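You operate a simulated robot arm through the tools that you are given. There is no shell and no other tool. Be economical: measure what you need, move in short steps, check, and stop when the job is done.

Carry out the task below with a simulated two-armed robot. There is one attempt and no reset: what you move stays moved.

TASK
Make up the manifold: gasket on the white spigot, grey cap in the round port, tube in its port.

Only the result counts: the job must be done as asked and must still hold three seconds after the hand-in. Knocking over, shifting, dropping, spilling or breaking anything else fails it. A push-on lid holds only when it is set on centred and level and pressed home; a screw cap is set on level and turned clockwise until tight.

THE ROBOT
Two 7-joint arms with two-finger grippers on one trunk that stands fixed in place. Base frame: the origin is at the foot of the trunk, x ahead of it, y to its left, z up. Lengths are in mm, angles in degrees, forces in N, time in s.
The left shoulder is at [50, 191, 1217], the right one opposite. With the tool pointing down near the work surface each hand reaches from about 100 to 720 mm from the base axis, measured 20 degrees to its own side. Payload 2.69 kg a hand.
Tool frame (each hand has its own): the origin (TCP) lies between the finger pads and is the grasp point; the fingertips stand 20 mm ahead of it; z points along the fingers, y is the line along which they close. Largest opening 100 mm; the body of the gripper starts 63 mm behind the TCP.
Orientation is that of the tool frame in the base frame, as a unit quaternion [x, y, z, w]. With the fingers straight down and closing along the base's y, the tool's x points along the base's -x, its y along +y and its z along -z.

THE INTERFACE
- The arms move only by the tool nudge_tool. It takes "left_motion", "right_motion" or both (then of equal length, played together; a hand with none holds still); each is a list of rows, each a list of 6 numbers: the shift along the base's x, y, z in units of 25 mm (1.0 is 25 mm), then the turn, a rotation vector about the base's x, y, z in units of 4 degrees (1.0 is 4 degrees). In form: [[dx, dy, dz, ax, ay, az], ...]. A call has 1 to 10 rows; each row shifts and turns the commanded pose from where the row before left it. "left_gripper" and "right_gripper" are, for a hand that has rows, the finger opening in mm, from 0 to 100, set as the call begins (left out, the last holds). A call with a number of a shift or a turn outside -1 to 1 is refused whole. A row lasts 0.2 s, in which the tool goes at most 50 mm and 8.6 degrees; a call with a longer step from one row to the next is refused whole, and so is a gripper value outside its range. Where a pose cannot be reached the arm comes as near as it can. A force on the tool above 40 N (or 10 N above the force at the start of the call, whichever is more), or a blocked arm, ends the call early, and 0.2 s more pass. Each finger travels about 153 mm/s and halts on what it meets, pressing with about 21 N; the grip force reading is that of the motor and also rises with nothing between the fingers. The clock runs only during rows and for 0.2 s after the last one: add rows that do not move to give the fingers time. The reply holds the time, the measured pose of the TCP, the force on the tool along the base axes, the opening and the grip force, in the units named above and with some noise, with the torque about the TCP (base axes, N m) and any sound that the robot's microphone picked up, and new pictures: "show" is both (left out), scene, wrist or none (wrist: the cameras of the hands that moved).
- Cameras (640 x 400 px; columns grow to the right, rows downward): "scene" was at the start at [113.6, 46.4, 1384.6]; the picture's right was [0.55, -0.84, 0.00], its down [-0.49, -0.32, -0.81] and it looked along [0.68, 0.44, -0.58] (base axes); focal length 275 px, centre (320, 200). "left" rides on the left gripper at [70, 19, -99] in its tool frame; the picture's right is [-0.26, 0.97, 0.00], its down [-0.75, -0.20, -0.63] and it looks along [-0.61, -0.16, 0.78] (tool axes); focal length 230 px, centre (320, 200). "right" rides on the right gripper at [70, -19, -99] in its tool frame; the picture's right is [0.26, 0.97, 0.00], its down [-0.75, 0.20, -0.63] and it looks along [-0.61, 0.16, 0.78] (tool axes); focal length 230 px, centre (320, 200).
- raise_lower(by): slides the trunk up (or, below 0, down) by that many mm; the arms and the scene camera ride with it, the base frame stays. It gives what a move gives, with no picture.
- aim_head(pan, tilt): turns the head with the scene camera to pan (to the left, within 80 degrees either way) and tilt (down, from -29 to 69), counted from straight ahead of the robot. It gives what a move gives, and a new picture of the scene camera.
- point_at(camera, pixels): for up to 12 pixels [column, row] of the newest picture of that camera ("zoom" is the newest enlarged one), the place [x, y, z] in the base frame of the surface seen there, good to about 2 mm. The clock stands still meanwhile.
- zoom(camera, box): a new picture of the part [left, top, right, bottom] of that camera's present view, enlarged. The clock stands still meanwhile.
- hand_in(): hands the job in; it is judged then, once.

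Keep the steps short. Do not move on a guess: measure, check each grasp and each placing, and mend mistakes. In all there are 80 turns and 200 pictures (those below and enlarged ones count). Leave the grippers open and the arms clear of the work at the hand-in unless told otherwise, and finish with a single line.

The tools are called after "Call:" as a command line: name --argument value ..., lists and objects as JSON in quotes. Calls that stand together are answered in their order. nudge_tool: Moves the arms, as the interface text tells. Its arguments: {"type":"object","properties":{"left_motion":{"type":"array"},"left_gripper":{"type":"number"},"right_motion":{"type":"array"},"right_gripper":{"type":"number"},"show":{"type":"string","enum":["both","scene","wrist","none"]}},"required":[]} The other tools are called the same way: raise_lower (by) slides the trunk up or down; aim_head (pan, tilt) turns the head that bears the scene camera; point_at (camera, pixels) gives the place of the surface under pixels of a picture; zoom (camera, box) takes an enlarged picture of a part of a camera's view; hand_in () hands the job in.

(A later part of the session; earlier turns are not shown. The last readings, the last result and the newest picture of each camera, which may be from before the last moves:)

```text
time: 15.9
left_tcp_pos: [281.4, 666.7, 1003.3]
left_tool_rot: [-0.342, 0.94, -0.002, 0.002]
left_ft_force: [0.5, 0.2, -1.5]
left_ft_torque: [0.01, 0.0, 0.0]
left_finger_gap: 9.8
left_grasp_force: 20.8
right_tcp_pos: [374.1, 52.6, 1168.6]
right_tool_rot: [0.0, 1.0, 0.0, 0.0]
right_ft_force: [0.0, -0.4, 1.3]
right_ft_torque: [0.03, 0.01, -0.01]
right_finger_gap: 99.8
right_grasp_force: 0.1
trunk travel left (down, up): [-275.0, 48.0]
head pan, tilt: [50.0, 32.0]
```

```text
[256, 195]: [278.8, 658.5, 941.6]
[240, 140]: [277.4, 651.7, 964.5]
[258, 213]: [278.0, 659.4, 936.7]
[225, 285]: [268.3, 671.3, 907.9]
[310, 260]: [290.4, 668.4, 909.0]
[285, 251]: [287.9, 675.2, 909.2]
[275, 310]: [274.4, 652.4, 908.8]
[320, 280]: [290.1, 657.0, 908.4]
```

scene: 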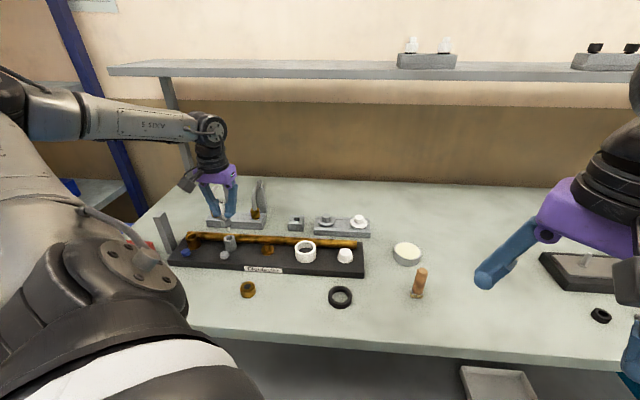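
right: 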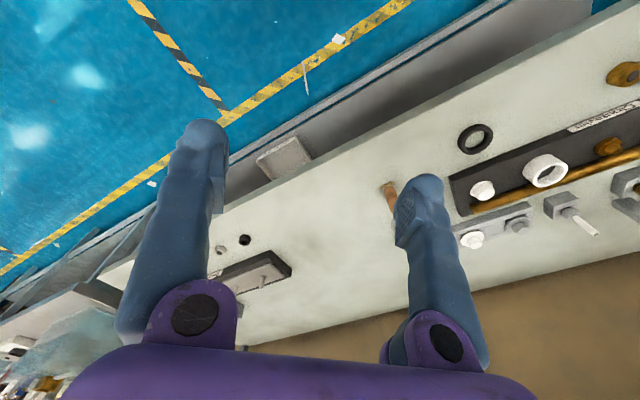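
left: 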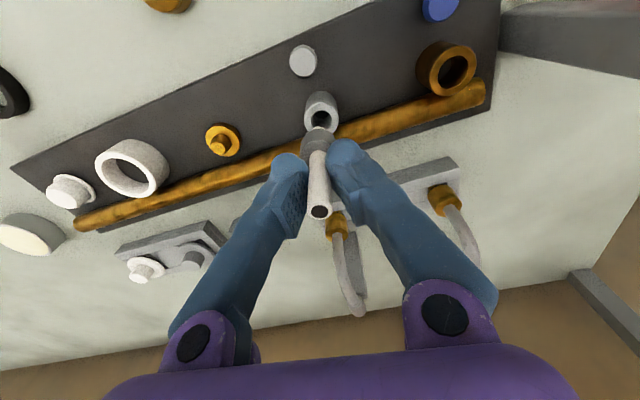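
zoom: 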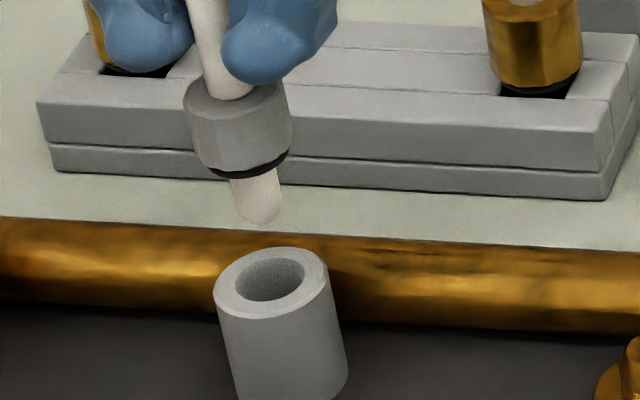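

Both views say the tube is about 2 mm off towards (0.64,-0.77). I'll correct by (-1.3,+1.7) and lower the tip into the bore.

Call:
nudge_tool --left_motion '[[-0.052, 0.068, 0, 0, 0, 0], [0, 0, -0.5, 0, 0, 0], [0, 0, -0.4, 0, 0, 0], [0, 0, -0.3, 0, 0, 0], [0, 0, 0, 0, 0, 0]]'

Call:
zoom --camera "scene" --box '[206, 215, 262, 255]'

```text
time: 17.1
left_tcp_pos: [279.6, 669.8, 974.5]
left_tool_rot: [-0.342, 0.94, 0.0, 0.0]
left_ft_force: [0.7, 0.4, -0.5]
left_ft_torque: [-0.02, -0.01, -0.01]
left_finger_gap: 9.9
left_grasp_force: 20.8
right_tcp_pos: [373.1, 52.5, 1169.0]
right_tool_rot: [0.0, 1.0, 0.0, 0.0]
right_ft_force: [-0.6, 0.1, -0.4]
right_ft_torque: [-0.01, -0.03, 0.02]
right_finger_gap: 100.1
right_grasp_force: 0.0
trunk travel left (down, up): [-275.0, 48.0]
head pan, tilt: [50.0, 32.0]
```

scene: 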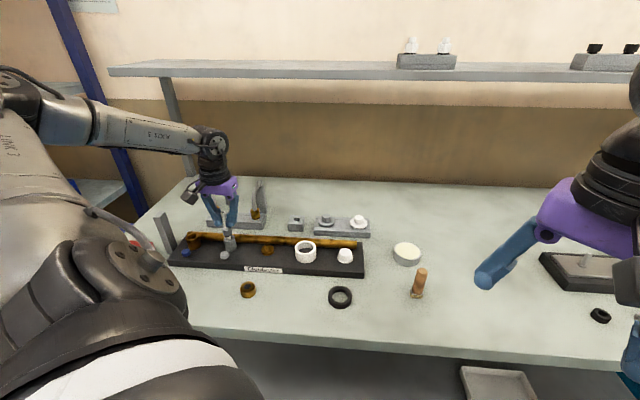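
left: 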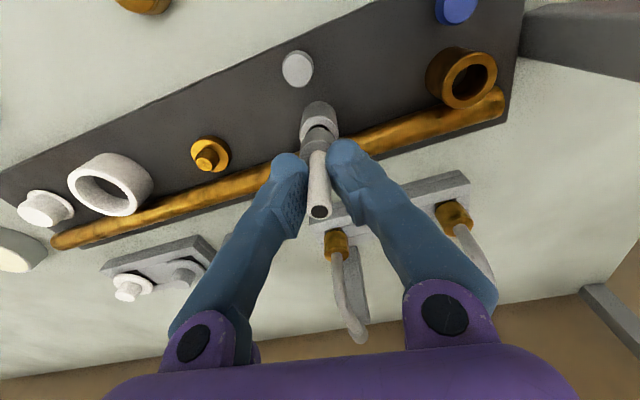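

```text
10.00 times, centred on (234, 235) of scene
```

zoom: 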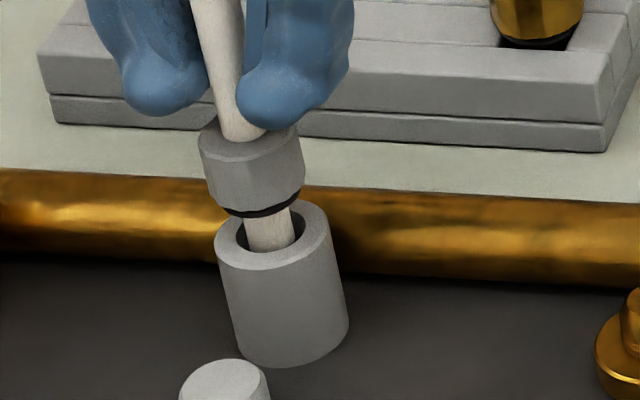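

The tip is in the bore, centred. I'll lower in small steps until the nut seats, near TCP z≈956.

Call:
nudge_tool --left_motion '[[0, 0, -0.2, 0, 0, 0], [0, 0, -0.2, 0, 0, 0], [0, 0, -0.2, 0, 0, 0], [0, 0, -0.1, 0, 0, 0], [0, 0, -0.1, 0, 0, 0], [0, 0, -0.1, 0, 0, 0]]'

Call:
zoom --camera "scene" --box '[206, 215, 262, 255]'

```text
time: 18.5
left_tcp_pos: [278.9, 667.6, 955.0]
left_tool_rot: [-0.343, 0.939, 0.002, 0.003]
left_ft_force: [-1.0, 3.2, 23.5]
left_ft_torque: [0.03, 0.04, -0.01]
left_finger_gap: 10.3
left_grasp_force: 21.0
right_tcp_pos: [371.3, 50.3, 1169.0]
right_tool_rot: [-0.001, 1.0, 0.001, 0.001]
right_ft_force: [-0.9, -1.2, -0.2]
right_ft_torque: [0.0, 0.01, 0.01]
right_finger_gap: 100.0
right_grasp_force: 0.1
trunk travel left (down, up): [-275.0, 48.0]
head pan, tilt: [50.0, 32.0]
```

scene: 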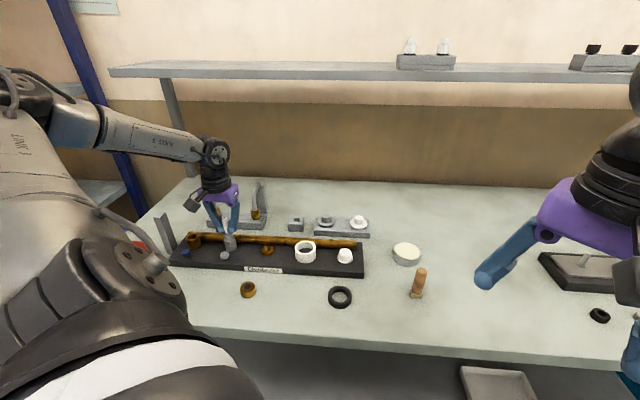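
left: 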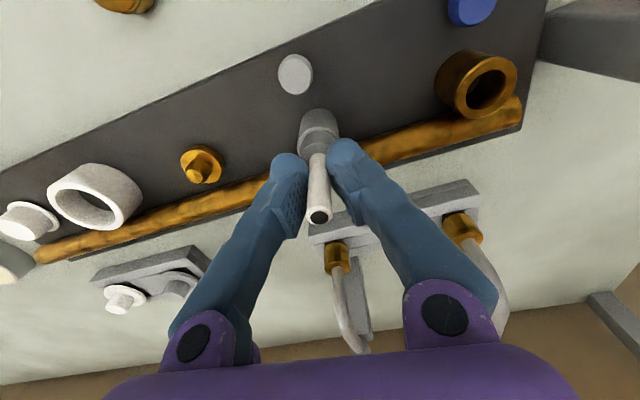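

```text
10.00 times, centred on (234, 235) of scene
```

zoom: 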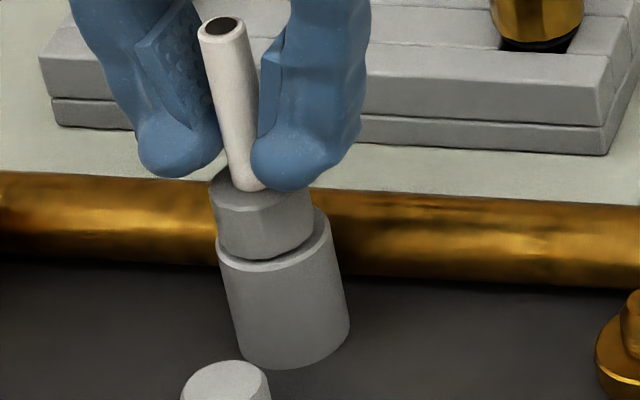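

Force is 23 N with the nut almost on the rim. I'll press a bit more.

Call:
nudge_tool --left_motion '[[0, 0, -0.08, 0, 0, 0], [0, 0, -0.08, 0, 0, 0], [0, 0, -0.08, 0, 0, 0], [0, 0, 0, 0, 0, 0]]' --show "none"

Call:
zoom --camera "scene" --box '[214, 222, 246, 242]'

```text
time: 19.5
left_tcp_pos: [279.2, 668.4, 946.4]
left_tool_rot: [-0.342, 0.94, 0.001, 0.002]
left_ft_force: [-0.7, 4.0, 23.5]
left_ft_torque: [0.09, 0.01, 0.02]
left_finger_gap: 10.0
left_grasp_force: 20.9
right_tcp_pos: [372.0, 50.3, 1168.0]
right_tool_rot: [0.0, 1.0, 0.001, 0.0]
right_ft_force: [0.6, 0.0, -0.3]
right_ft_torque: [-0.01, -0.04, 0.02]
right_finger_gap: 100.2
right_grasp_force: 0.1
trunk travel left (down, up): [-275.0, 48.0]
head pan, tilt: [50.0, 32.0]
```

```text
16.00 times, centred on (230, 232) of scene
```

zoom: 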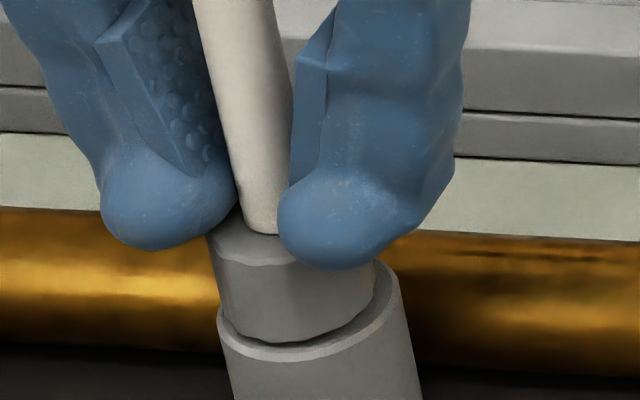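

Force stayed at 23.5 N while the hand sank 9 mm, so the fingers slid down the stem. The fingertips are about to rest on the nut, so I'll continue pressing with them.

Call:
nudge_tool --left_motion '[[0, 0, -0.08, 0, 0, 0], [0, 0, -0.08, 0, 0, 0], [0, 0, -0.08, 0, 0, 0], [0, 0, -0.08, 0, 0, 0], [0, 0, 0, 0, 0, 0]]' --show "none"

Call:
zoom --camera "scene" --box '[214, 222, 246, 242]'

```text
time: 20.3
left_tcp_pos: [278.4, 668.8, 946.1]
left_tool_rot: [-0.344, 0.939, 0.002, 0.003]
left_ft_force: [-6.8, -8.2, 19.5]
left_ft_torque: [-0.51, 0.38, 0.0]
left_finger_gap: 9.8
left_grasp_force: 21.0
right_tcp_pos: [372.3, 48.5, 1169.6]
right_tool_rot: [-0.001, 1.0, 0.002, 0.001]
right_ft_force: [-0.1, -0.2, -0.9]
right_ft_torque: [0.02, -0.03, 0.01]
right_finger_gap: 99.9
right_grasp_force: 0.1
trunk travel left (down, up): [-275.0, 48.0]
head pan, tilt: [50.0, 32.0]
stopped in row 4 (left hand): the force on the tool passed its limit at 42 N (the readings are from after the stop); the commanded pose is now the measured one
```

```text
16.00 times, centred on (230, 232) of scene
```

zoom: 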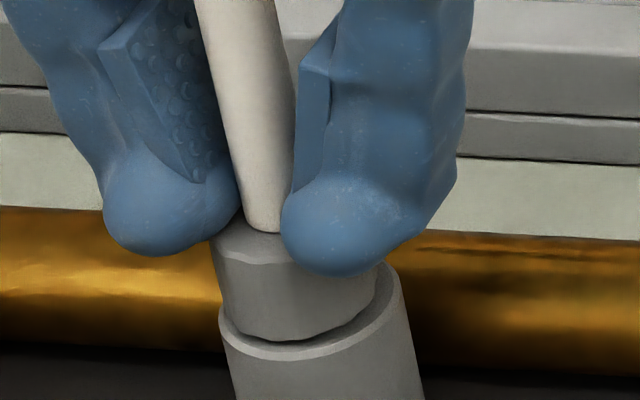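

Now 42 N was reached with the tips on the nut. I'll check whether the nut actually sits on the rim.

Call:
point_at --camera "zoom" --pixels '[[225, 238], [262, 255], [240, 320], [300, 325], [350, 322], [262, 350], [340, 345], [390, 290], [228, 262], [260, 200], [370, 280], [300, 290]]'

```text
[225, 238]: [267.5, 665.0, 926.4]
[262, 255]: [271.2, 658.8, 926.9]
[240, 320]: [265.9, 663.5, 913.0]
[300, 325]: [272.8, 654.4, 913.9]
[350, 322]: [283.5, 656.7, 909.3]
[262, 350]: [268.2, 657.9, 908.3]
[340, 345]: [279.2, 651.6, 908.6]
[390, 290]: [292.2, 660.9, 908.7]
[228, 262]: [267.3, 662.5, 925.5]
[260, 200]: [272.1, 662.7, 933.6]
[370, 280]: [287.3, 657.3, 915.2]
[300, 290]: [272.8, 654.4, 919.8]
```

The nut bottom is still about 2 mm above the rim and seems about 1 mm off centre. I'll release, rise, and look at it.

Call:
nudge_tool --left_motion '[[0, 0, 0.04, 0, 0, 0], [0, 0, 0, 0, 0, 0], [0, 0, 0.6, 0, 0, 0], [0, 0, 0.8, 0, 0, 0], [0, 0, 0.8, 0, 0, 0], [0, 0, 0, 0, 0, 0]]' --left_gripper 40

Call:
zoom --camera "scene" --box '[214, 217, 246, 237]'

Call:
zoom --camera "left" --box '[280, 90, 360, 190]'

```text
time: 21.7
left_tcp_pos: [279.9, 670.8, 999.0]
left_tool_rot: [-0.343, 0.939, 0.002, 0.001]
left_ft_force: [0.7, 0.7, -0.3]
left_ft_torque: [0.03, -0.01, 0.03]
left_finger_gap: 39.9
left_grasp_force: 0.0
right_tcp_pos: [372.4, 52.8, 1168.6]
right_tool_rot: [0.0, 1.0, 0.0, 0.0]
right_ft_force: [-0.1, -0.3, 0.7]
right_ft_torque: [-0.02, -0.03, 0.0]
right_finger_gap: 100.0
right_grasp_force: 0.1
trunk travel left (down, up): [-275.0, 48.0]
head pan, tilt: [50.0, 32.0]
```

scene: 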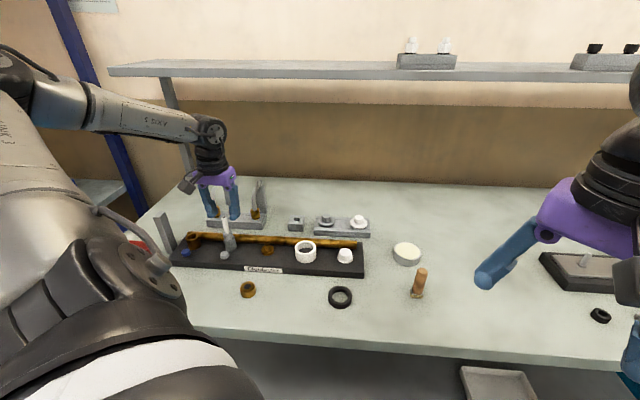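
left: 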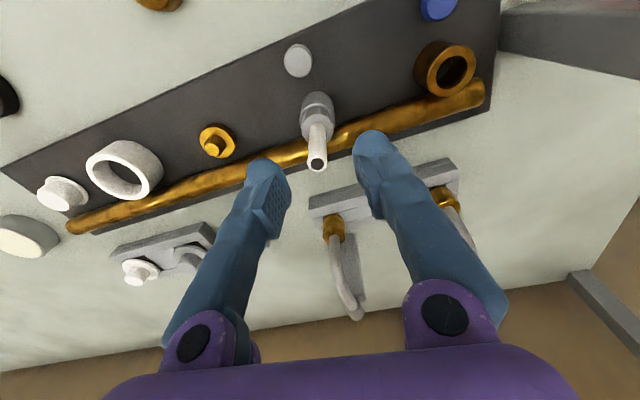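

```text
16.00 times, centred on (230, 227) of scene
```

zoom: 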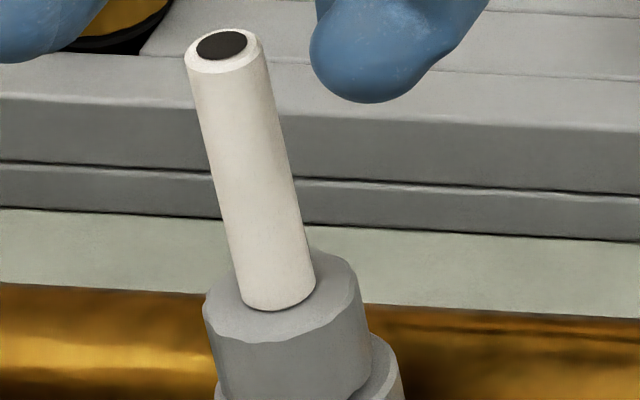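

```text
4.00 times, centred on (320, 140) of left
```

zoom: 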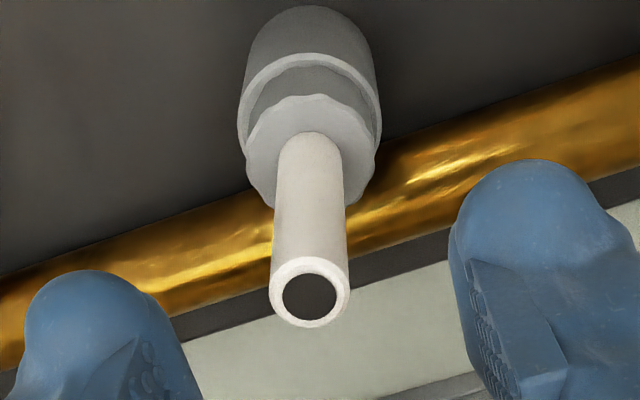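

I'll measure the tube's lean and its nut versus the port.

Call:
point_at --camera "zoom" --pixels '[[282, 270], [340, 275], [310, 262], [310, 322], [258, 130], [365, 140], [300, 105], [245, 100], [375, 95], [310, 55]]'

Call:
zoom --camera "scene" --box '[210, 222, 250, 247]'

Call:
point_at --camera "zoom" --pixels '[[220, 40], [245, 120], [250, 20], [300, 295], [255, 200], [345, 190], [300, 255], [310, 245]]'

```text
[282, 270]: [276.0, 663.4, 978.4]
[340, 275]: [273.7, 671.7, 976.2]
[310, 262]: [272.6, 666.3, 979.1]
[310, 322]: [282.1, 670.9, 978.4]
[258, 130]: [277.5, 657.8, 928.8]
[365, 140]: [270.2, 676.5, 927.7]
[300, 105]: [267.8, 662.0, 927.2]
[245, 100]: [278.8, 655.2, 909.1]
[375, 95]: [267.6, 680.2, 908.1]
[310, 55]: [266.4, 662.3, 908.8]
```

```text
16.00 times, centred on (230, 234) of scene
```

zoom: 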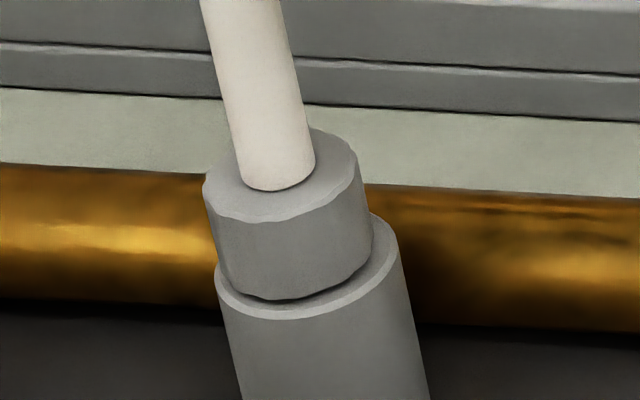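

```text
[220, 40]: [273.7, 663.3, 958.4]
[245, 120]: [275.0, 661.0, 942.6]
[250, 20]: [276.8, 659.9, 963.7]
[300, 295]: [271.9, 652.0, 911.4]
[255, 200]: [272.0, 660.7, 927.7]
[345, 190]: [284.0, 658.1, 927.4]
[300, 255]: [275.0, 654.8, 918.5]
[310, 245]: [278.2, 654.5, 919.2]
```

The nut bottom is ≈2 mm above the rim. I'll close the fingers above the tube and press straight down on its top end, watching whether it sinks.

Call:
nudge_tool --left_motion '[[0, 0, 0.6, 0, 0, 0], [-0.06, -0.1, 0, 0, 0, 0], [0, 0, 0, 0, 0, 0], [0, 0, -0.4, 0, 0, 0], [0, 0, -0.15, 0, 0, 0], [0, 0, -0.1, 0, 0, 0], [0, 0, -0.1, 0, 0, 0], [0, 0, -0.1, 0, 0, 0], [0, 0, -0.1, 0, 0, 0]]' --left_gripper 0 --show "wrist"

Call:
zoom --camera "scene" --box '[206, 210, 262, 250]'

```text
time: 23.7
left_tcp_pos: [278.5, 667.9, 994.6]
left_tool_rot: [-0.344, 0.939, 0.004, 0.006]
left_ft_force: [-1.8, 4.2, 25.7]
left_ft_torque: [0.15, 0.09, -0.06]
left_finger_gap: 6.2
left_grasp_force: 20.9
right_tcp_pos: [371.7, 50.1, 1169.2]
right_tool_rot: [0.0, 1.0, 0.002, 0.001]
right_ft_force: [-0.5, -0.2, 0.2]
right_ft_torque: [-0.01, 0.04, 0.02]
right_finger_gap: 100.0
right_grasp_force: 0.1
trunk travel left (down, up): [-275.0, 48.0]
head pan, tilt: [50.0, 32.0]
```

left: 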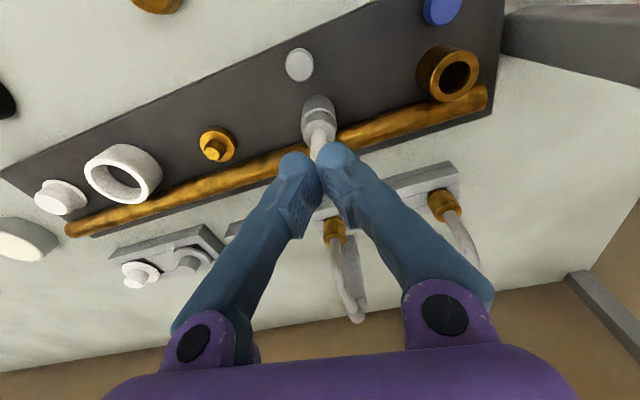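

```text
10.00 times, centred on (234, 230) of scene
```

zoom: 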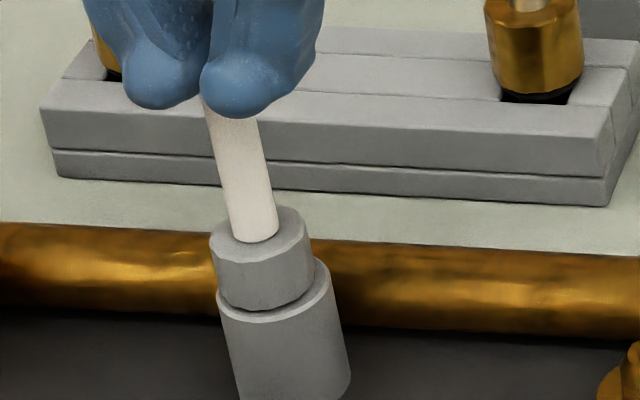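

The fingers caught the tube's end (gap 6.2 mm) rather than closing above it. I'll rise clear, let them close fully, and look.

Call:
nudge_tool --left_motion '[[0, 0, 0.3, 0, 0, 0], [0, 0, 0.5, 0, 0, 0], [0, 0, 0, 0, 0, 0], [0, 0, 0, 0, 0, 0]]' --left_gripper 0 --show "wrist"

Call:
zoom --camera "scene" --box '[206, 210, 262, 250]'

```text
time: 24.7
left_tcp_pos: [278.6, 668.1, 1009.3]
left_tool_rot: [-0.343, 0.939, 0.001, 0.001]
left_ft_force: [0.0, 0.2, 0.4]
left_ft_torque: [0.01, -0.02, 0.02]
left_finger_gap: 0.0
left_grasp_force: 20.4
right_tcp_pos: [372.1, 51.3, 1168.1]
right_tool_rot: [0.001, 1.0, 0.0, 0.0]
right_ft_force: [0.7, -0.2, -0.7]
right_ft_torque: [0.01, 0.0, 0.0]
right_finger_gap: 100.0
right_grasp_force: 0.0
trunk travel left (down, up): [-275.0, 48.0]
head pan, tilt: [50.0, 32.0]
```

left: 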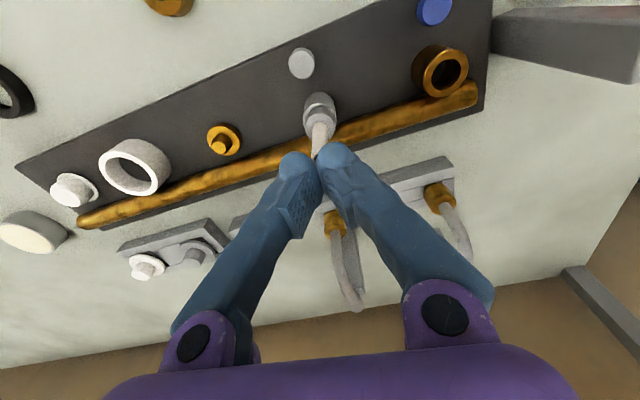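

```text
10.00 times, centred on (234, 230) of scene
```

zoom: 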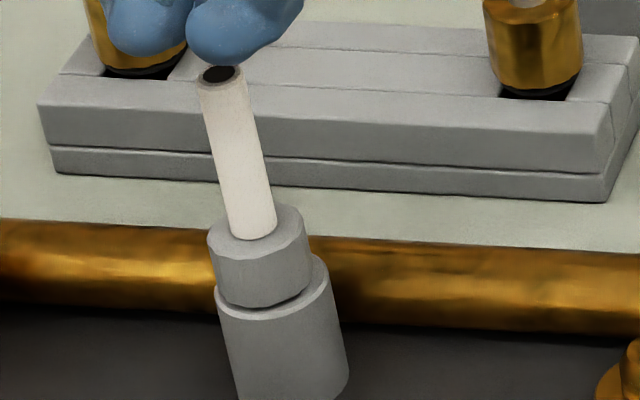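

Circle fits put the nut axis at ≈(277.7,668.7) against the port's ≈(279.2,666), about 2.5 mm off, so the seal is sitting on the rim. I'll regrip the stem, lift 2 mm, shift (+1.5,-2) and press again.

Call:
nudge_tool --left_motion '[[0, 0, 0.5, 0, 0, 0], [0, 0, -0.9, 0, 0, 0], [0, 0, -0.9, 0, 0, 0], [0, 0, -0.6, 0, 0, 0]]' --left_gripper 40 --show "none"

Call:
nudge_tool --left_motion '[[0, 0, 0, 0, 0, 0], [0, 0, 0, 0, 0, 0], [0, 0, 0.1, 0, 0, 0], [0.06, -0.08, 0, 0, 0, 0], [0, 0, 0, 0, 0, 0]]' --left_gripper 0 --show "wrist"

Call:
zoom --camera "scene" --box '[206, 210, 262, 250]'

```text
time: 25.7
left_tcp_pos: [279.3, 668.7, 961.1]
left_tool_rot: [-0.343, 0.939, 0.002, 0.002]
left_ft_force: [-0.6, 0.8, 0.8]
left_ft_torque: [0.01, 0.03, 0.0]
left_finger_gap: 40.1
left_grasp_force: 0.0
right_tcp_pos: [372.4, 52.7, 1167.8]
right_tool_rot: [0.0, 1.0, -0.001, 0.0]
right_ft_force: [0.2, -0.7, -0.6]
right_ft_torque: [0.01, -0.02, 0.03]
right_finger_gap: 100.0
right_grasp_force: 0.1
trunk travel left (down, up): [-275.0, 48.0]
head pan, tilt: [50.0, 32.0]
```

```text
time: 26.9
left_tcp_pos: [279.1, 668.3, 961.6]
left_tool_rot: [-0.343, 0.939, 0.001, 0.0]
left_ft_force: [-4.2, 6.2, -14.4]
left_ft_torque: [0.16, -0.13, -0.02]
left_finger_gap: 9.8
left_grasp_force: 21.4
right_tcp_pos: [374.7, 53.2, 1168.3]
right_tool_rot: [0.0, 1.0, -0.001, 0.0]
right_ft_force: [0.8, -0.7, -0.5]
right_ft_torque: [0.0, 0.05, 0.03]
right_finger_gap: 100.0
right_grasp_force: 0.1
trunk travel left (down, up): [-275.0, 48.0]
head pan, tilt: [50.0, 32.0]
```

left: 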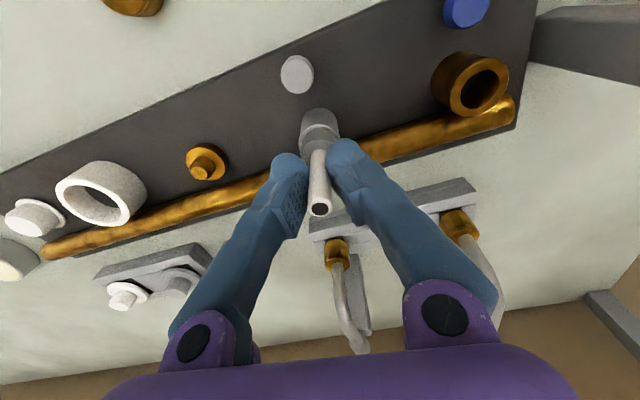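

```text
10.00 times, centred on (234, 230) of scene
```

zoom: 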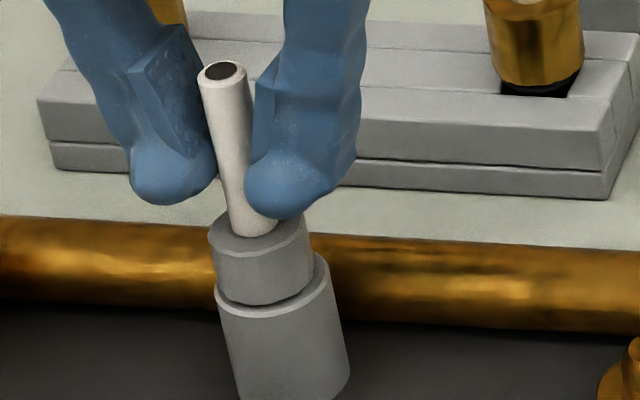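

Pulling up meets 14 N and sideways it's held too, so the tube is actually engaged in the port. I'll undo the shift and press it firmly down again until the force limit.

Call:
nudge_tool --left_motion '[[-0.06, 0.08, -0.1, 0, 0, 0], [0, 0, -0.2, 0, 0, 0], [0, 0, -0.2, 0, 0, 0], [0, 0, -0.15, 0, 0, 0], [0, 0, -0.1, 0, 0, 0], [0, 0, -0.1, 0, 0, 0], [0, 0, -0.1, 0, 0, 0], [0, 0, -0.1, 0, 0, 0]]' --show "none"

Call:
zoom --camera "scene" --box '[210, 222, 250, 247]'

Call:
point_at --camera "zoom" --pixels '[[230, 205], [235, 190], [345, 195], [290, 230], [290, 290], [295, 314]]'

```text
time: 28.6
left_tcp_pos: [278.0, 668.2, 946.3]
left_tool_rot: [-0.344, 0.939, 0.004, 0.006]
left_ft_force: [-6.5, -6.5, 17.5]
left_ft_torque: [-0.49, 0.42, -0.03]
left_finger_gap: 10.0
left_grasp_force: 20.8
right_tcp_pos: [370.8, 50.0, 1168.4]
right_tool_rot: [0.0, 1.0, 0.002, 0.001]
right_ft_force: [0.0, -0.4, -0.4]
right_ft_torque: [-0.02, 0.0, 0.0]
right_finger_gap: 100.0
right_grasp_force: 0.0
trunk travel left (down, up): [-275.0, 48.0]
head pan, tilt: [50.0, 32.0]
stopped in row 8 (left hand): the force on the tool passed its limit at 41 N (the readings are from after the stop); the commanded pose is now the measured one
```

```text
16.00 times, centred on (230, 234) of scene
```

zoom: 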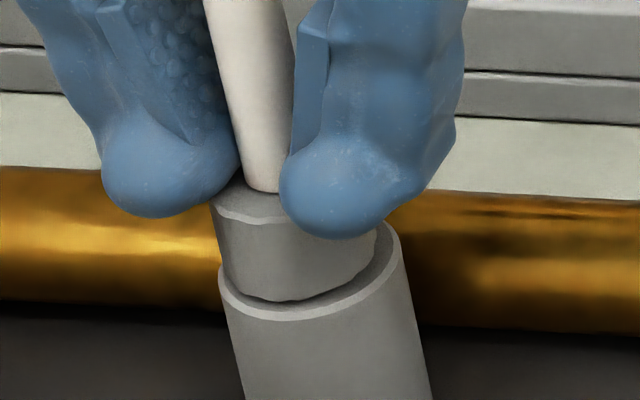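

```text
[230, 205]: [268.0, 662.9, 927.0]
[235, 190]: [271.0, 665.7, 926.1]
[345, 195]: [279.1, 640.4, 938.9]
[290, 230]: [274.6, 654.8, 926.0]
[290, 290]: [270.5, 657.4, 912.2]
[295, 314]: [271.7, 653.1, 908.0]
```

The nut top stays at ≈926.5 under 41 N, so it's home. I'll open, rise well clear and take stock.

Call:
nudge_tool --left_motion '[[0, 0, 0, 0, 0, 0], [0, 0, 0, 0, 0, 0], [0, 0, 0.8, 0, 0, 0], [0, 0, 0.9, 0, 0, 0], [0, 0, 0.9, 0, 0, 0], [0, 0, 0.9, 0, 0, 0]]' --left_gripper 40

Call:
zoom --camera "scene" --box '[206, 210, 262, 250]'

Call:
zoom --camera "scene" --box '[300, 205, 380, 255]'

```text
time: 30.0
left_tcp_pos: [277.9, 671.0, 1030.6]
left_tool_rot: [-0.344, 0.939, 0.002, 0.004]
left_ft_force: [0.3, 0.3, 0.7]
left_ft_torque: [0.01, -0.01, 0.02]
left_finger_gap: 40.1
left_grasp_force: 0.0
right_tcp_pos: [372.0, 52.1, 1168.7]
right_tool_rot: [0.0, 1.0, 0.001, -0.001]
right_ft_force: [-0.1, 0.7, -0.5]
right_ft_torque: [0.0, 0.0, -0.01]
right_finger_gap: 100.0
right_grasp_force: 0.1
trunk travel left (down, up): [-275.0, 48.0]
head pan, tilt: [50.0, 32.0]
```

scene: 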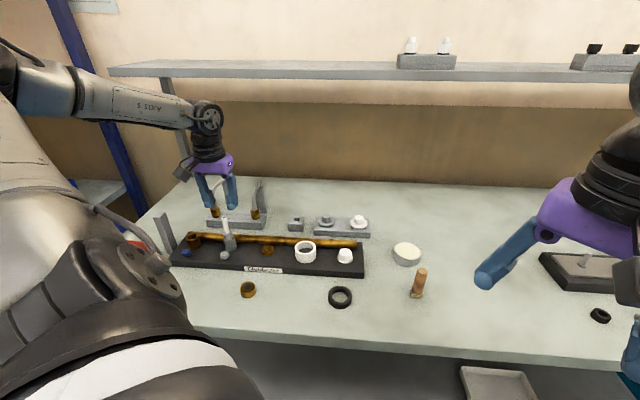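
left: 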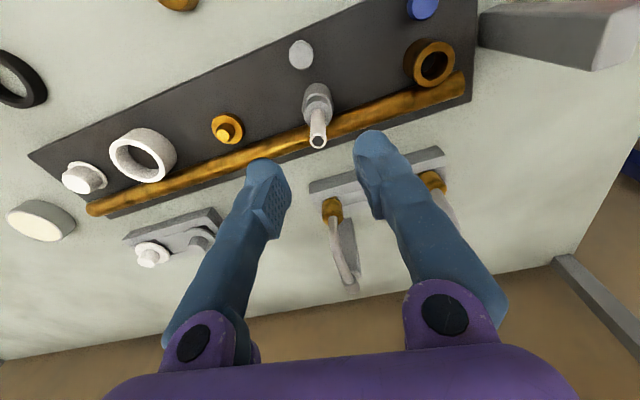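

```text
10.00 times, centred on (234, 230) of scene
```

zoom: 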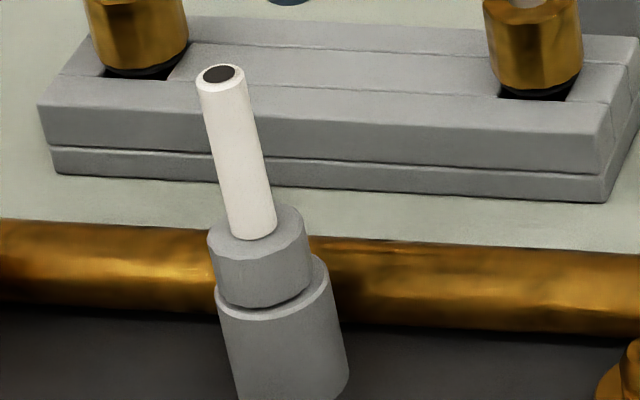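

```text
8.00 times, centred on (340, 230) of scene
```

zoom: 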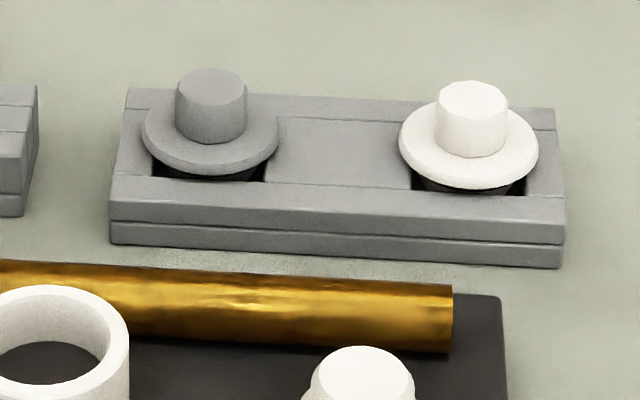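

From the scene camera the nut still looks shifted left on the rim. I'll check it in the wrist view.

Call:
zoom --camera "left" --box '[286, 70, 350, 150]'

Call:
point_at --camera "zoom" --pixels '[[320, 336], [302, 210], [265, 140], [370, 140], [320, 130], [320, 86]]'

```text
5.00 times, centred on (318, 110) of left
```

zoom: 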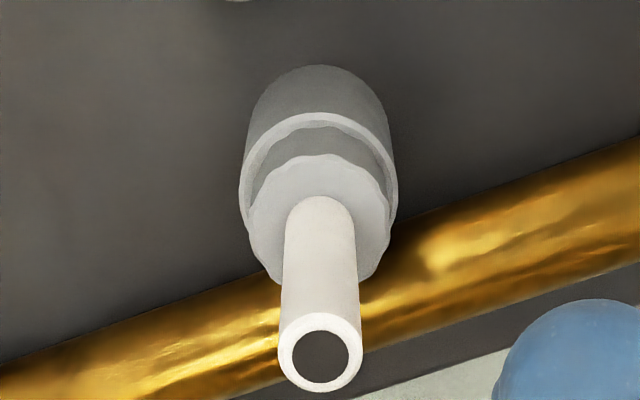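

```text
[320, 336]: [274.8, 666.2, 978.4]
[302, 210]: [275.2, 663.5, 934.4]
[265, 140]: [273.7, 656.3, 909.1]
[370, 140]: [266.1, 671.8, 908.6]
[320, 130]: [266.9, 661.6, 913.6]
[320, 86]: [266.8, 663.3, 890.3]
```

In the wrist view nut and port are concentric across, and the part resisted both a pull and a sideways load, so it's engaged. Next is the grey cap: I'll measure it and the white round port.

Call:
zoom --camera "scene" --box '[302, 200, 350, 230]'

Call:
point_at --camera "zoom" --pixels '[[250, 165], [300, 135], [350, 165], [300, 195], [300, 165], [170, 225], [440, 215], [300, 320], [240, 300], [375, 300], [400, 140], [300, 240]]'

Call:
zoom --camera "scene" --box '[281, 230, 329, 270]'

```text
13.33 times, centred on (326, 215) of scene
```

zoom: 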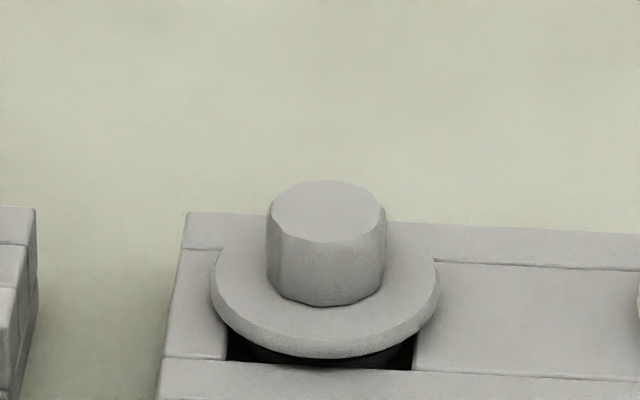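

```text
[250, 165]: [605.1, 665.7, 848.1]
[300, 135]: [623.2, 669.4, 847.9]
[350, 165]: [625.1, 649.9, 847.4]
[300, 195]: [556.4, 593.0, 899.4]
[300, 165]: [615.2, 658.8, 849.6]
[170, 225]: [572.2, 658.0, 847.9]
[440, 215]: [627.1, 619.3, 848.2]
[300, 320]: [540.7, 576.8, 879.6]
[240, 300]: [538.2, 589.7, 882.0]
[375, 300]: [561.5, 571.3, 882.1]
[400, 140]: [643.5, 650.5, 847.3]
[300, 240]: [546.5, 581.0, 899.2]
```

```text
10.00 times, centred on (305, 250) of scene
```

zoom: 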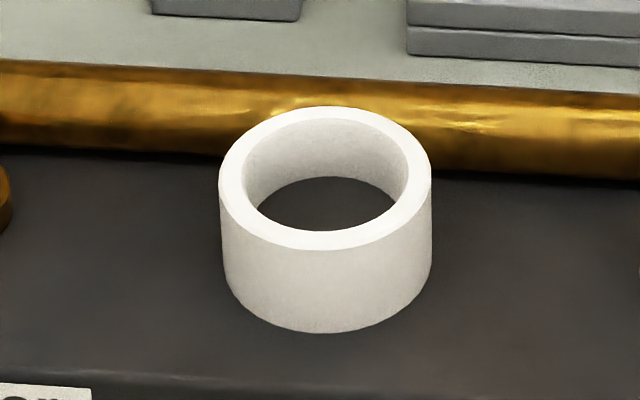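

The ring has OD≈57 and ID≈43; the cap flange is ≈52 and the knob ≈27, so they match. I'll get exact centres.

Call:
point_at --camera "zoom" --pixels '[[230, 180], [422, 175], [330, 111], [325, 240], [265, 125], [395, 225], [255, 225], [395, 125], [330, 205], [325, 300]]'

Call:
zoom --camera "scene" --box '[302, 200, 350, 230]'

Call:
point_at --camera "zoom" --pixels '[[274, 212], [380, 208], [325, 184], [328, 236], [290, 190], [368, 230], [285, 232], [365, 188], [217, 280], [432, 275], [325, 350], [328, 270]]'

```text
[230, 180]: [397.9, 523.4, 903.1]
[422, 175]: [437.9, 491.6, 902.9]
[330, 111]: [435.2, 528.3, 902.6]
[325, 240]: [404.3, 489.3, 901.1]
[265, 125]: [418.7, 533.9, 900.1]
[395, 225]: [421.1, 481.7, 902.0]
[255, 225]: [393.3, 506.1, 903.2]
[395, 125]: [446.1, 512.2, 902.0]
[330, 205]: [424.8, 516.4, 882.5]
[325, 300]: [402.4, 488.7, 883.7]
```

```text
13.33 times, centred on (326, 215) of scene
```

zoom: 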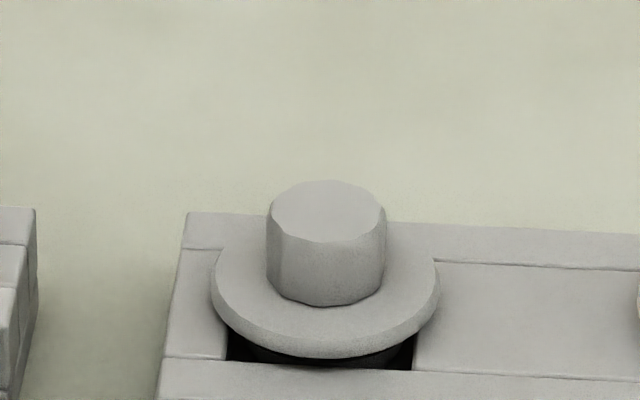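

```text
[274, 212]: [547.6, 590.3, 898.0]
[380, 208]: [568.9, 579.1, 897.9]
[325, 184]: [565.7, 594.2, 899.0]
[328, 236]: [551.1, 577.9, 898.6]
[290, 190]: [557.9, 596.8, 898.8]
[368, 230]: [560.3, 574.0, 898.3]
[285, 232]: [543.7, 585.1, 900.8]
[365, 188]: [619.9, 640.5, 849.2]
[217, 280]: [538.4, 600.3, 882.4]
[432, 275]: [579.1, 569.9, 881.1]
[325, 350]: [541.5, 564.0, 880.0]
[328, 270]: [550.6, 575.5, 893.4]
```

The ring centre is (419.3,508.3), rim z 902; the cap axis is (558.6,585.3), knob top 899, flange top 882. I'll move the left hand over the cap.

Call:
nudge_tool --left_motion '[[0.95, -0.3, 0.1, 0, 0, 0], [0.95, -0.3, 0, 0, 0, 0], [0.95, -0.3, 0, 0, 0, 0], [0.95, -0.3, 0, 0, 0, 0], [0.95, -0.3, 0, 0, 0, 0], [0.95, -0.3, 0, 0, 0, 0], [0.95, -0.3, 0, 0, 0, 0], [0.95, -0.3, 0, 0, 0, 0], [0.95, -0.3, 0, 0, 0, 0], [0.95, -0.3, 0, 0, 0, 0]]' --left_gripper 50 --show "none"

Call:
nudge_tool --left_motion '[[0.85, -0.21, -0.2, 0, 0, 0], [0.85, -0.21, -0.8, 0, 0, 0], [0, 0, -0.8, 0, 0, 0], [0, 0, -0.7, 0, 0, 0], [0, 0, 0, 0, 0, 0]]'

Call:
zoom --camera "left" --box '[220, 80, 400, 240]'

```text
time: 32.2
left_tcp_pos: [518.7, 594.3, 1032.8]
left_tool_rot: [-0.344, 0.939, 0.004, 0.005]
left_ft_force: [1.1, 0.0, -0.4]
left_ft_torque: [-0.03, 0.04, 0.02]
left_finger_gap: 49.9
left_grasp_force: 0.2
right_tcp_pos: [373.0, 52.7, 1169.0]
right_tool_rot: [0.0, 1.0, 0.001, 0.0]
right_ft_force: [-0.6, -0.4, -0.3]
right_ft_torque: [0.01, -0.02, -0.03]
right_finger_gap: 99.9
right_grasp_force: 0.1
trunk travel left (down, up): [-275.0, 48.0]
head pan, tilt: [50.0, 32.0]
```

```text
time: 33.4
left_tcp_pos: [559.1, 583.5, 969.5]
left_tool_rot: [-0.344, 0.939, 0.003, 0.005]
left_ft_force: [0.2, 0.0, 0.0]
left_ft_torque: [-0.02, 0.02, -0.01]
left_finger_gap: 49.9
left_grasp_force: 0.2
right_tcp_pos: [371.7, 51.7, 1168.4]
right_tool_rot: [0.0, 1.0, -0.001, 0.0]
right_ft_force: [0.2, 0.9, 1.1]
right_ft_torque: [-0.03, 0.0, 0.01]
right_finger_gap: 100.2
right_grasp_force: 0.2
trunk travel left (down, up): [-275.0, 48.0]
head pan, tilt: [50.0, 32.0]
```

scene: 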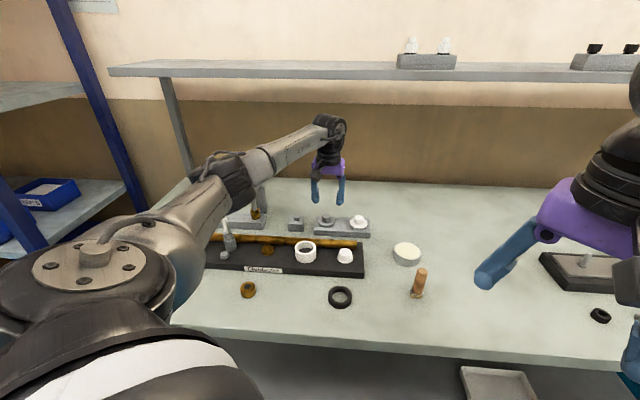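
left: 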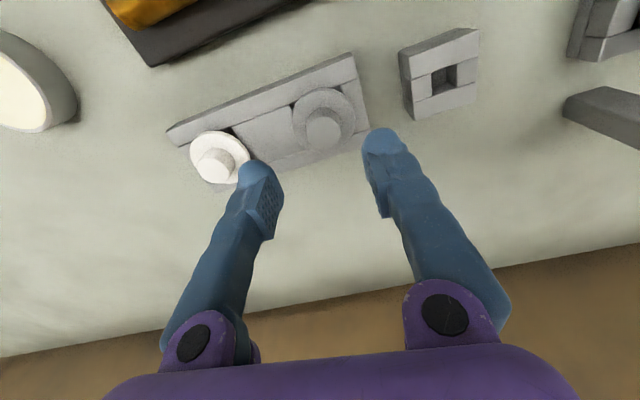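

```text
2.50 times, centred on (310, 160) of left
```

zoom: 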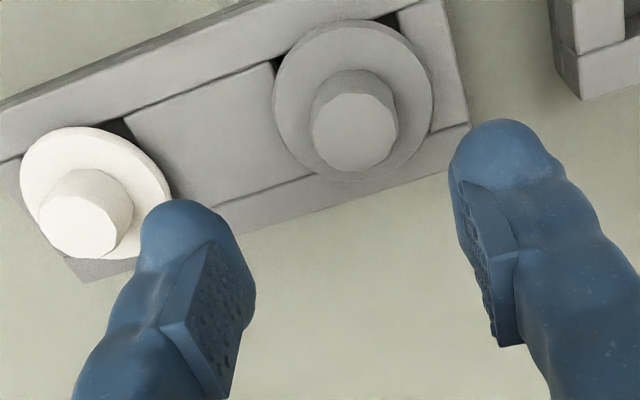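

I'll sample the knob with the wrist camera to check centring.

Call:
point_at --camera "zoom" --pixels '[[355, 130], [318, 125], [395, 125], [350, 170], [355, 98], [280, 110], [425, 100]]'

```text
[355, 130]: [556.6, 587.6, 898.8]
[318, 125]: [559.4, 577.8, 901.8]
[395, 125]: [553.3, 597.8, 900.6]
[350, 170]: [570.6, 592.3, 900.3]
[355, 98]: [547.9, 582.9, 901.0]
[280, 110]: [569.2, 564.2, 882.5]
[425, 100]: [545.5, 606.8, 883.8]
```

The combined centre is about (558,586.7). I'll correct and go down to z≈904.

Call:
nudge_tool --left_motion '[[-0.044, 0.128, -0.5, 0, 0, 0], [0, 0, -0.8, 0, 0, 0], [0, 0, -0.8, 0, 0, 0], [0, 0, -0.48, 0, 0, 0], [0, 0, 0, 0, 0, 0]]'

Call:
zoom --camera "scene" --box '[290, 180, 370, 240]'

```text
time: 34.6
left_tcp_pos: [558.4, 588.6, 906.8]
left_tool_rot: [-0.343, 0.939, 0.003, 0.005]
left_ft_force: [0.4, 0.1, 0.0]
left_ft_torque: [-0.02, 0.01, -0.04]
left_finger_gap: 49.9
left_grasp_force: 0.1
right_tcp_pos: [373.4, 52.1, 1168.5]
right_tool_rot: [0.0, 1.0, 0.0, 0.0]
right_ft_force: [-0.2, 0.3, -0.5]
right_ft_torque: [0.01, -0.04, 0.0]
right_finger_gap: 100.2
right_grasp_force: 0.1
trunk travel left (down, up): [-275.0, 48.0]
head pan, tilt: [50.0, 32.0]
```

scene: 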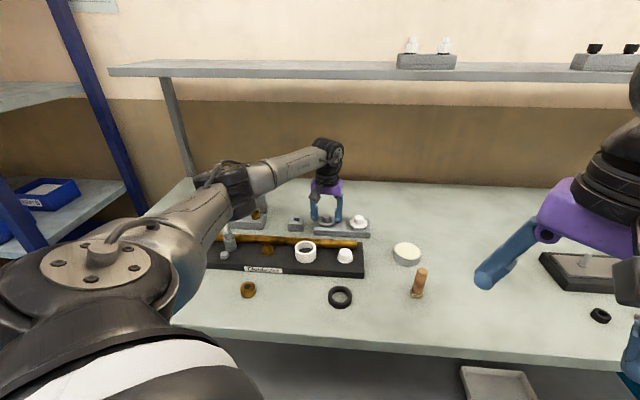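
left: 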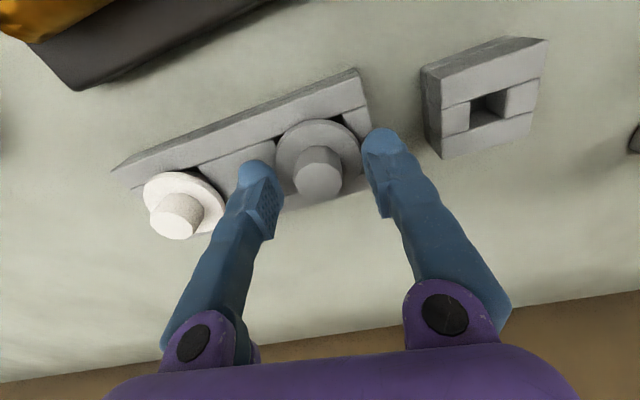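

```text
6.67 times, centred on (330, 210) of scene
```

zoom: 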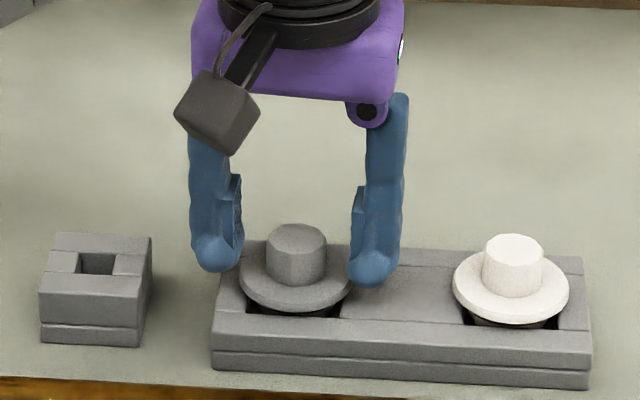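

The knob is centred between the fingers (wrist (319,180)). I'll lower 2 mm and close.

Call:
nudge_tool --left_motion '[[0, 0, -0.08, 0, 0, 0], [0, 0, 0, 0, 0, 0], [0, 0, 0, 0, 0, 0], [0, 0, 0, 0, 0, 0]]' --left_gripper 0 --show "none"

```text
time: 35.6
left_tcp_pos: [558.8, 587.7, 904.0]
left_tool_rot: [-0.344, 0.939, 0.003, 0.007]
left_ft_force: [2.1, 0.1, 5.3]
left_ft_torque: [0.05, -0.01, -0.04]
left_finger_gap: 25.0
left_grasp_force: 21.1
right_tcp_pos: [371.8, 52.3, 1167.8]
right_tool_rot: [0.0, 1.0, 0.0, 0.0]
right_ft_force: [-1.4, 0.8, -0.1]
right_ft_torque: [0.0, -0.01, -0.04]
right_finger_gap: 100.0
right_grasp_force: 0.0
trunk travel left (down, up): [-275.0, 48.0]
head pan, tilt: [50.0, 32.0]
```

It's gripped at 25 mm. I'll lift straight up.

Call:
nudge_tool --left_motion '[[0, 0, 0.4, 0, 0, 0], [0, 0, 0.7, 0, 0, 0], [0, 0, 0.8, 0, 0, 0], [0, 0, 0.8, 0, 0, 0], [0, 0, 0.3, 0, 0, 0]]'

Call:
zoom --camera "scene" --box '[296, 160, 360, 220]'

```text
time: 36.8
left_tcp_pos: [559.0, 588.2, 978.4]
left_tool_rot: [-0.343, 0.939, 0.002, 0.005]
left_ft_force: [-0.8, -1.0, -0.3]
left_ft_torque: [0.04, 0.0, -0.03]
left_finger_gap: 25.1
left_grasp_force: 21.2
right_tcp_pos: [373.1, 52.1, 1168.6]
right_tool_rot: [0.0, 1.0, 0.0, 0.0]
right_ft_force: [0.8, -0.3, 0.0]
right_ft_torque: [-0.02, 0.02, 0.02]
right_finger_gap: 100.0
right_grasp_force: 0.0
trunk travel left (down, up): [-275.0, 48.0]
head pan, tilt: [50.0, 32.0]
```

scene: 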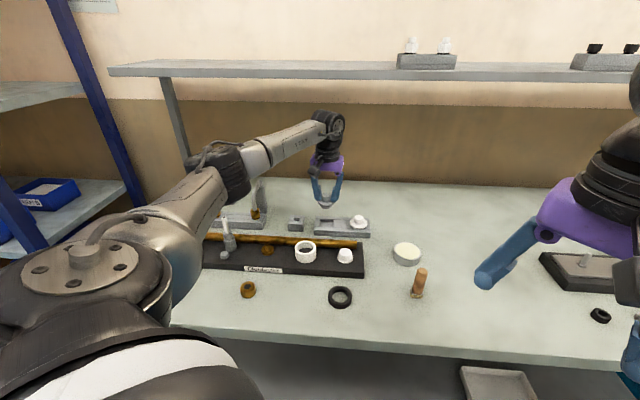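
left: 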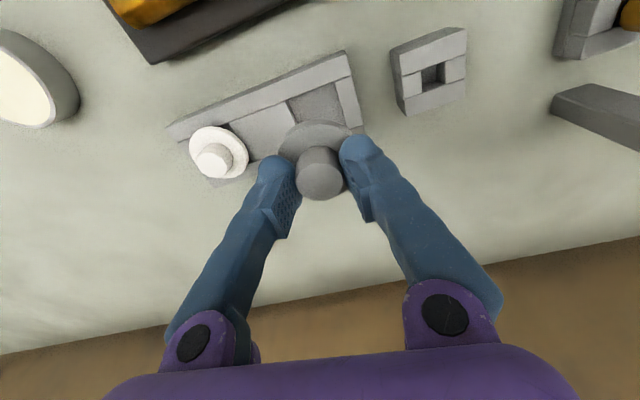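

```text
6.67 times, centred on (328, 190) of scene
```

zoom: 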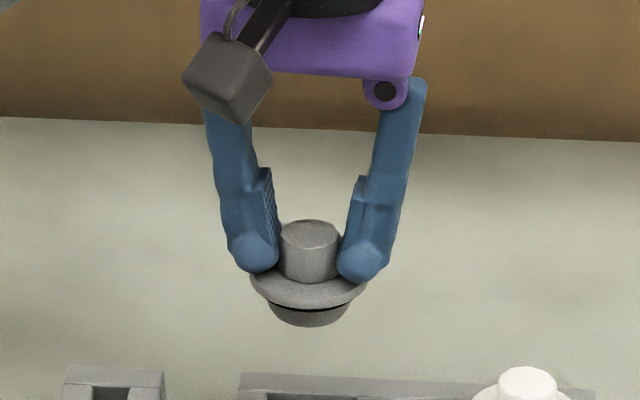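

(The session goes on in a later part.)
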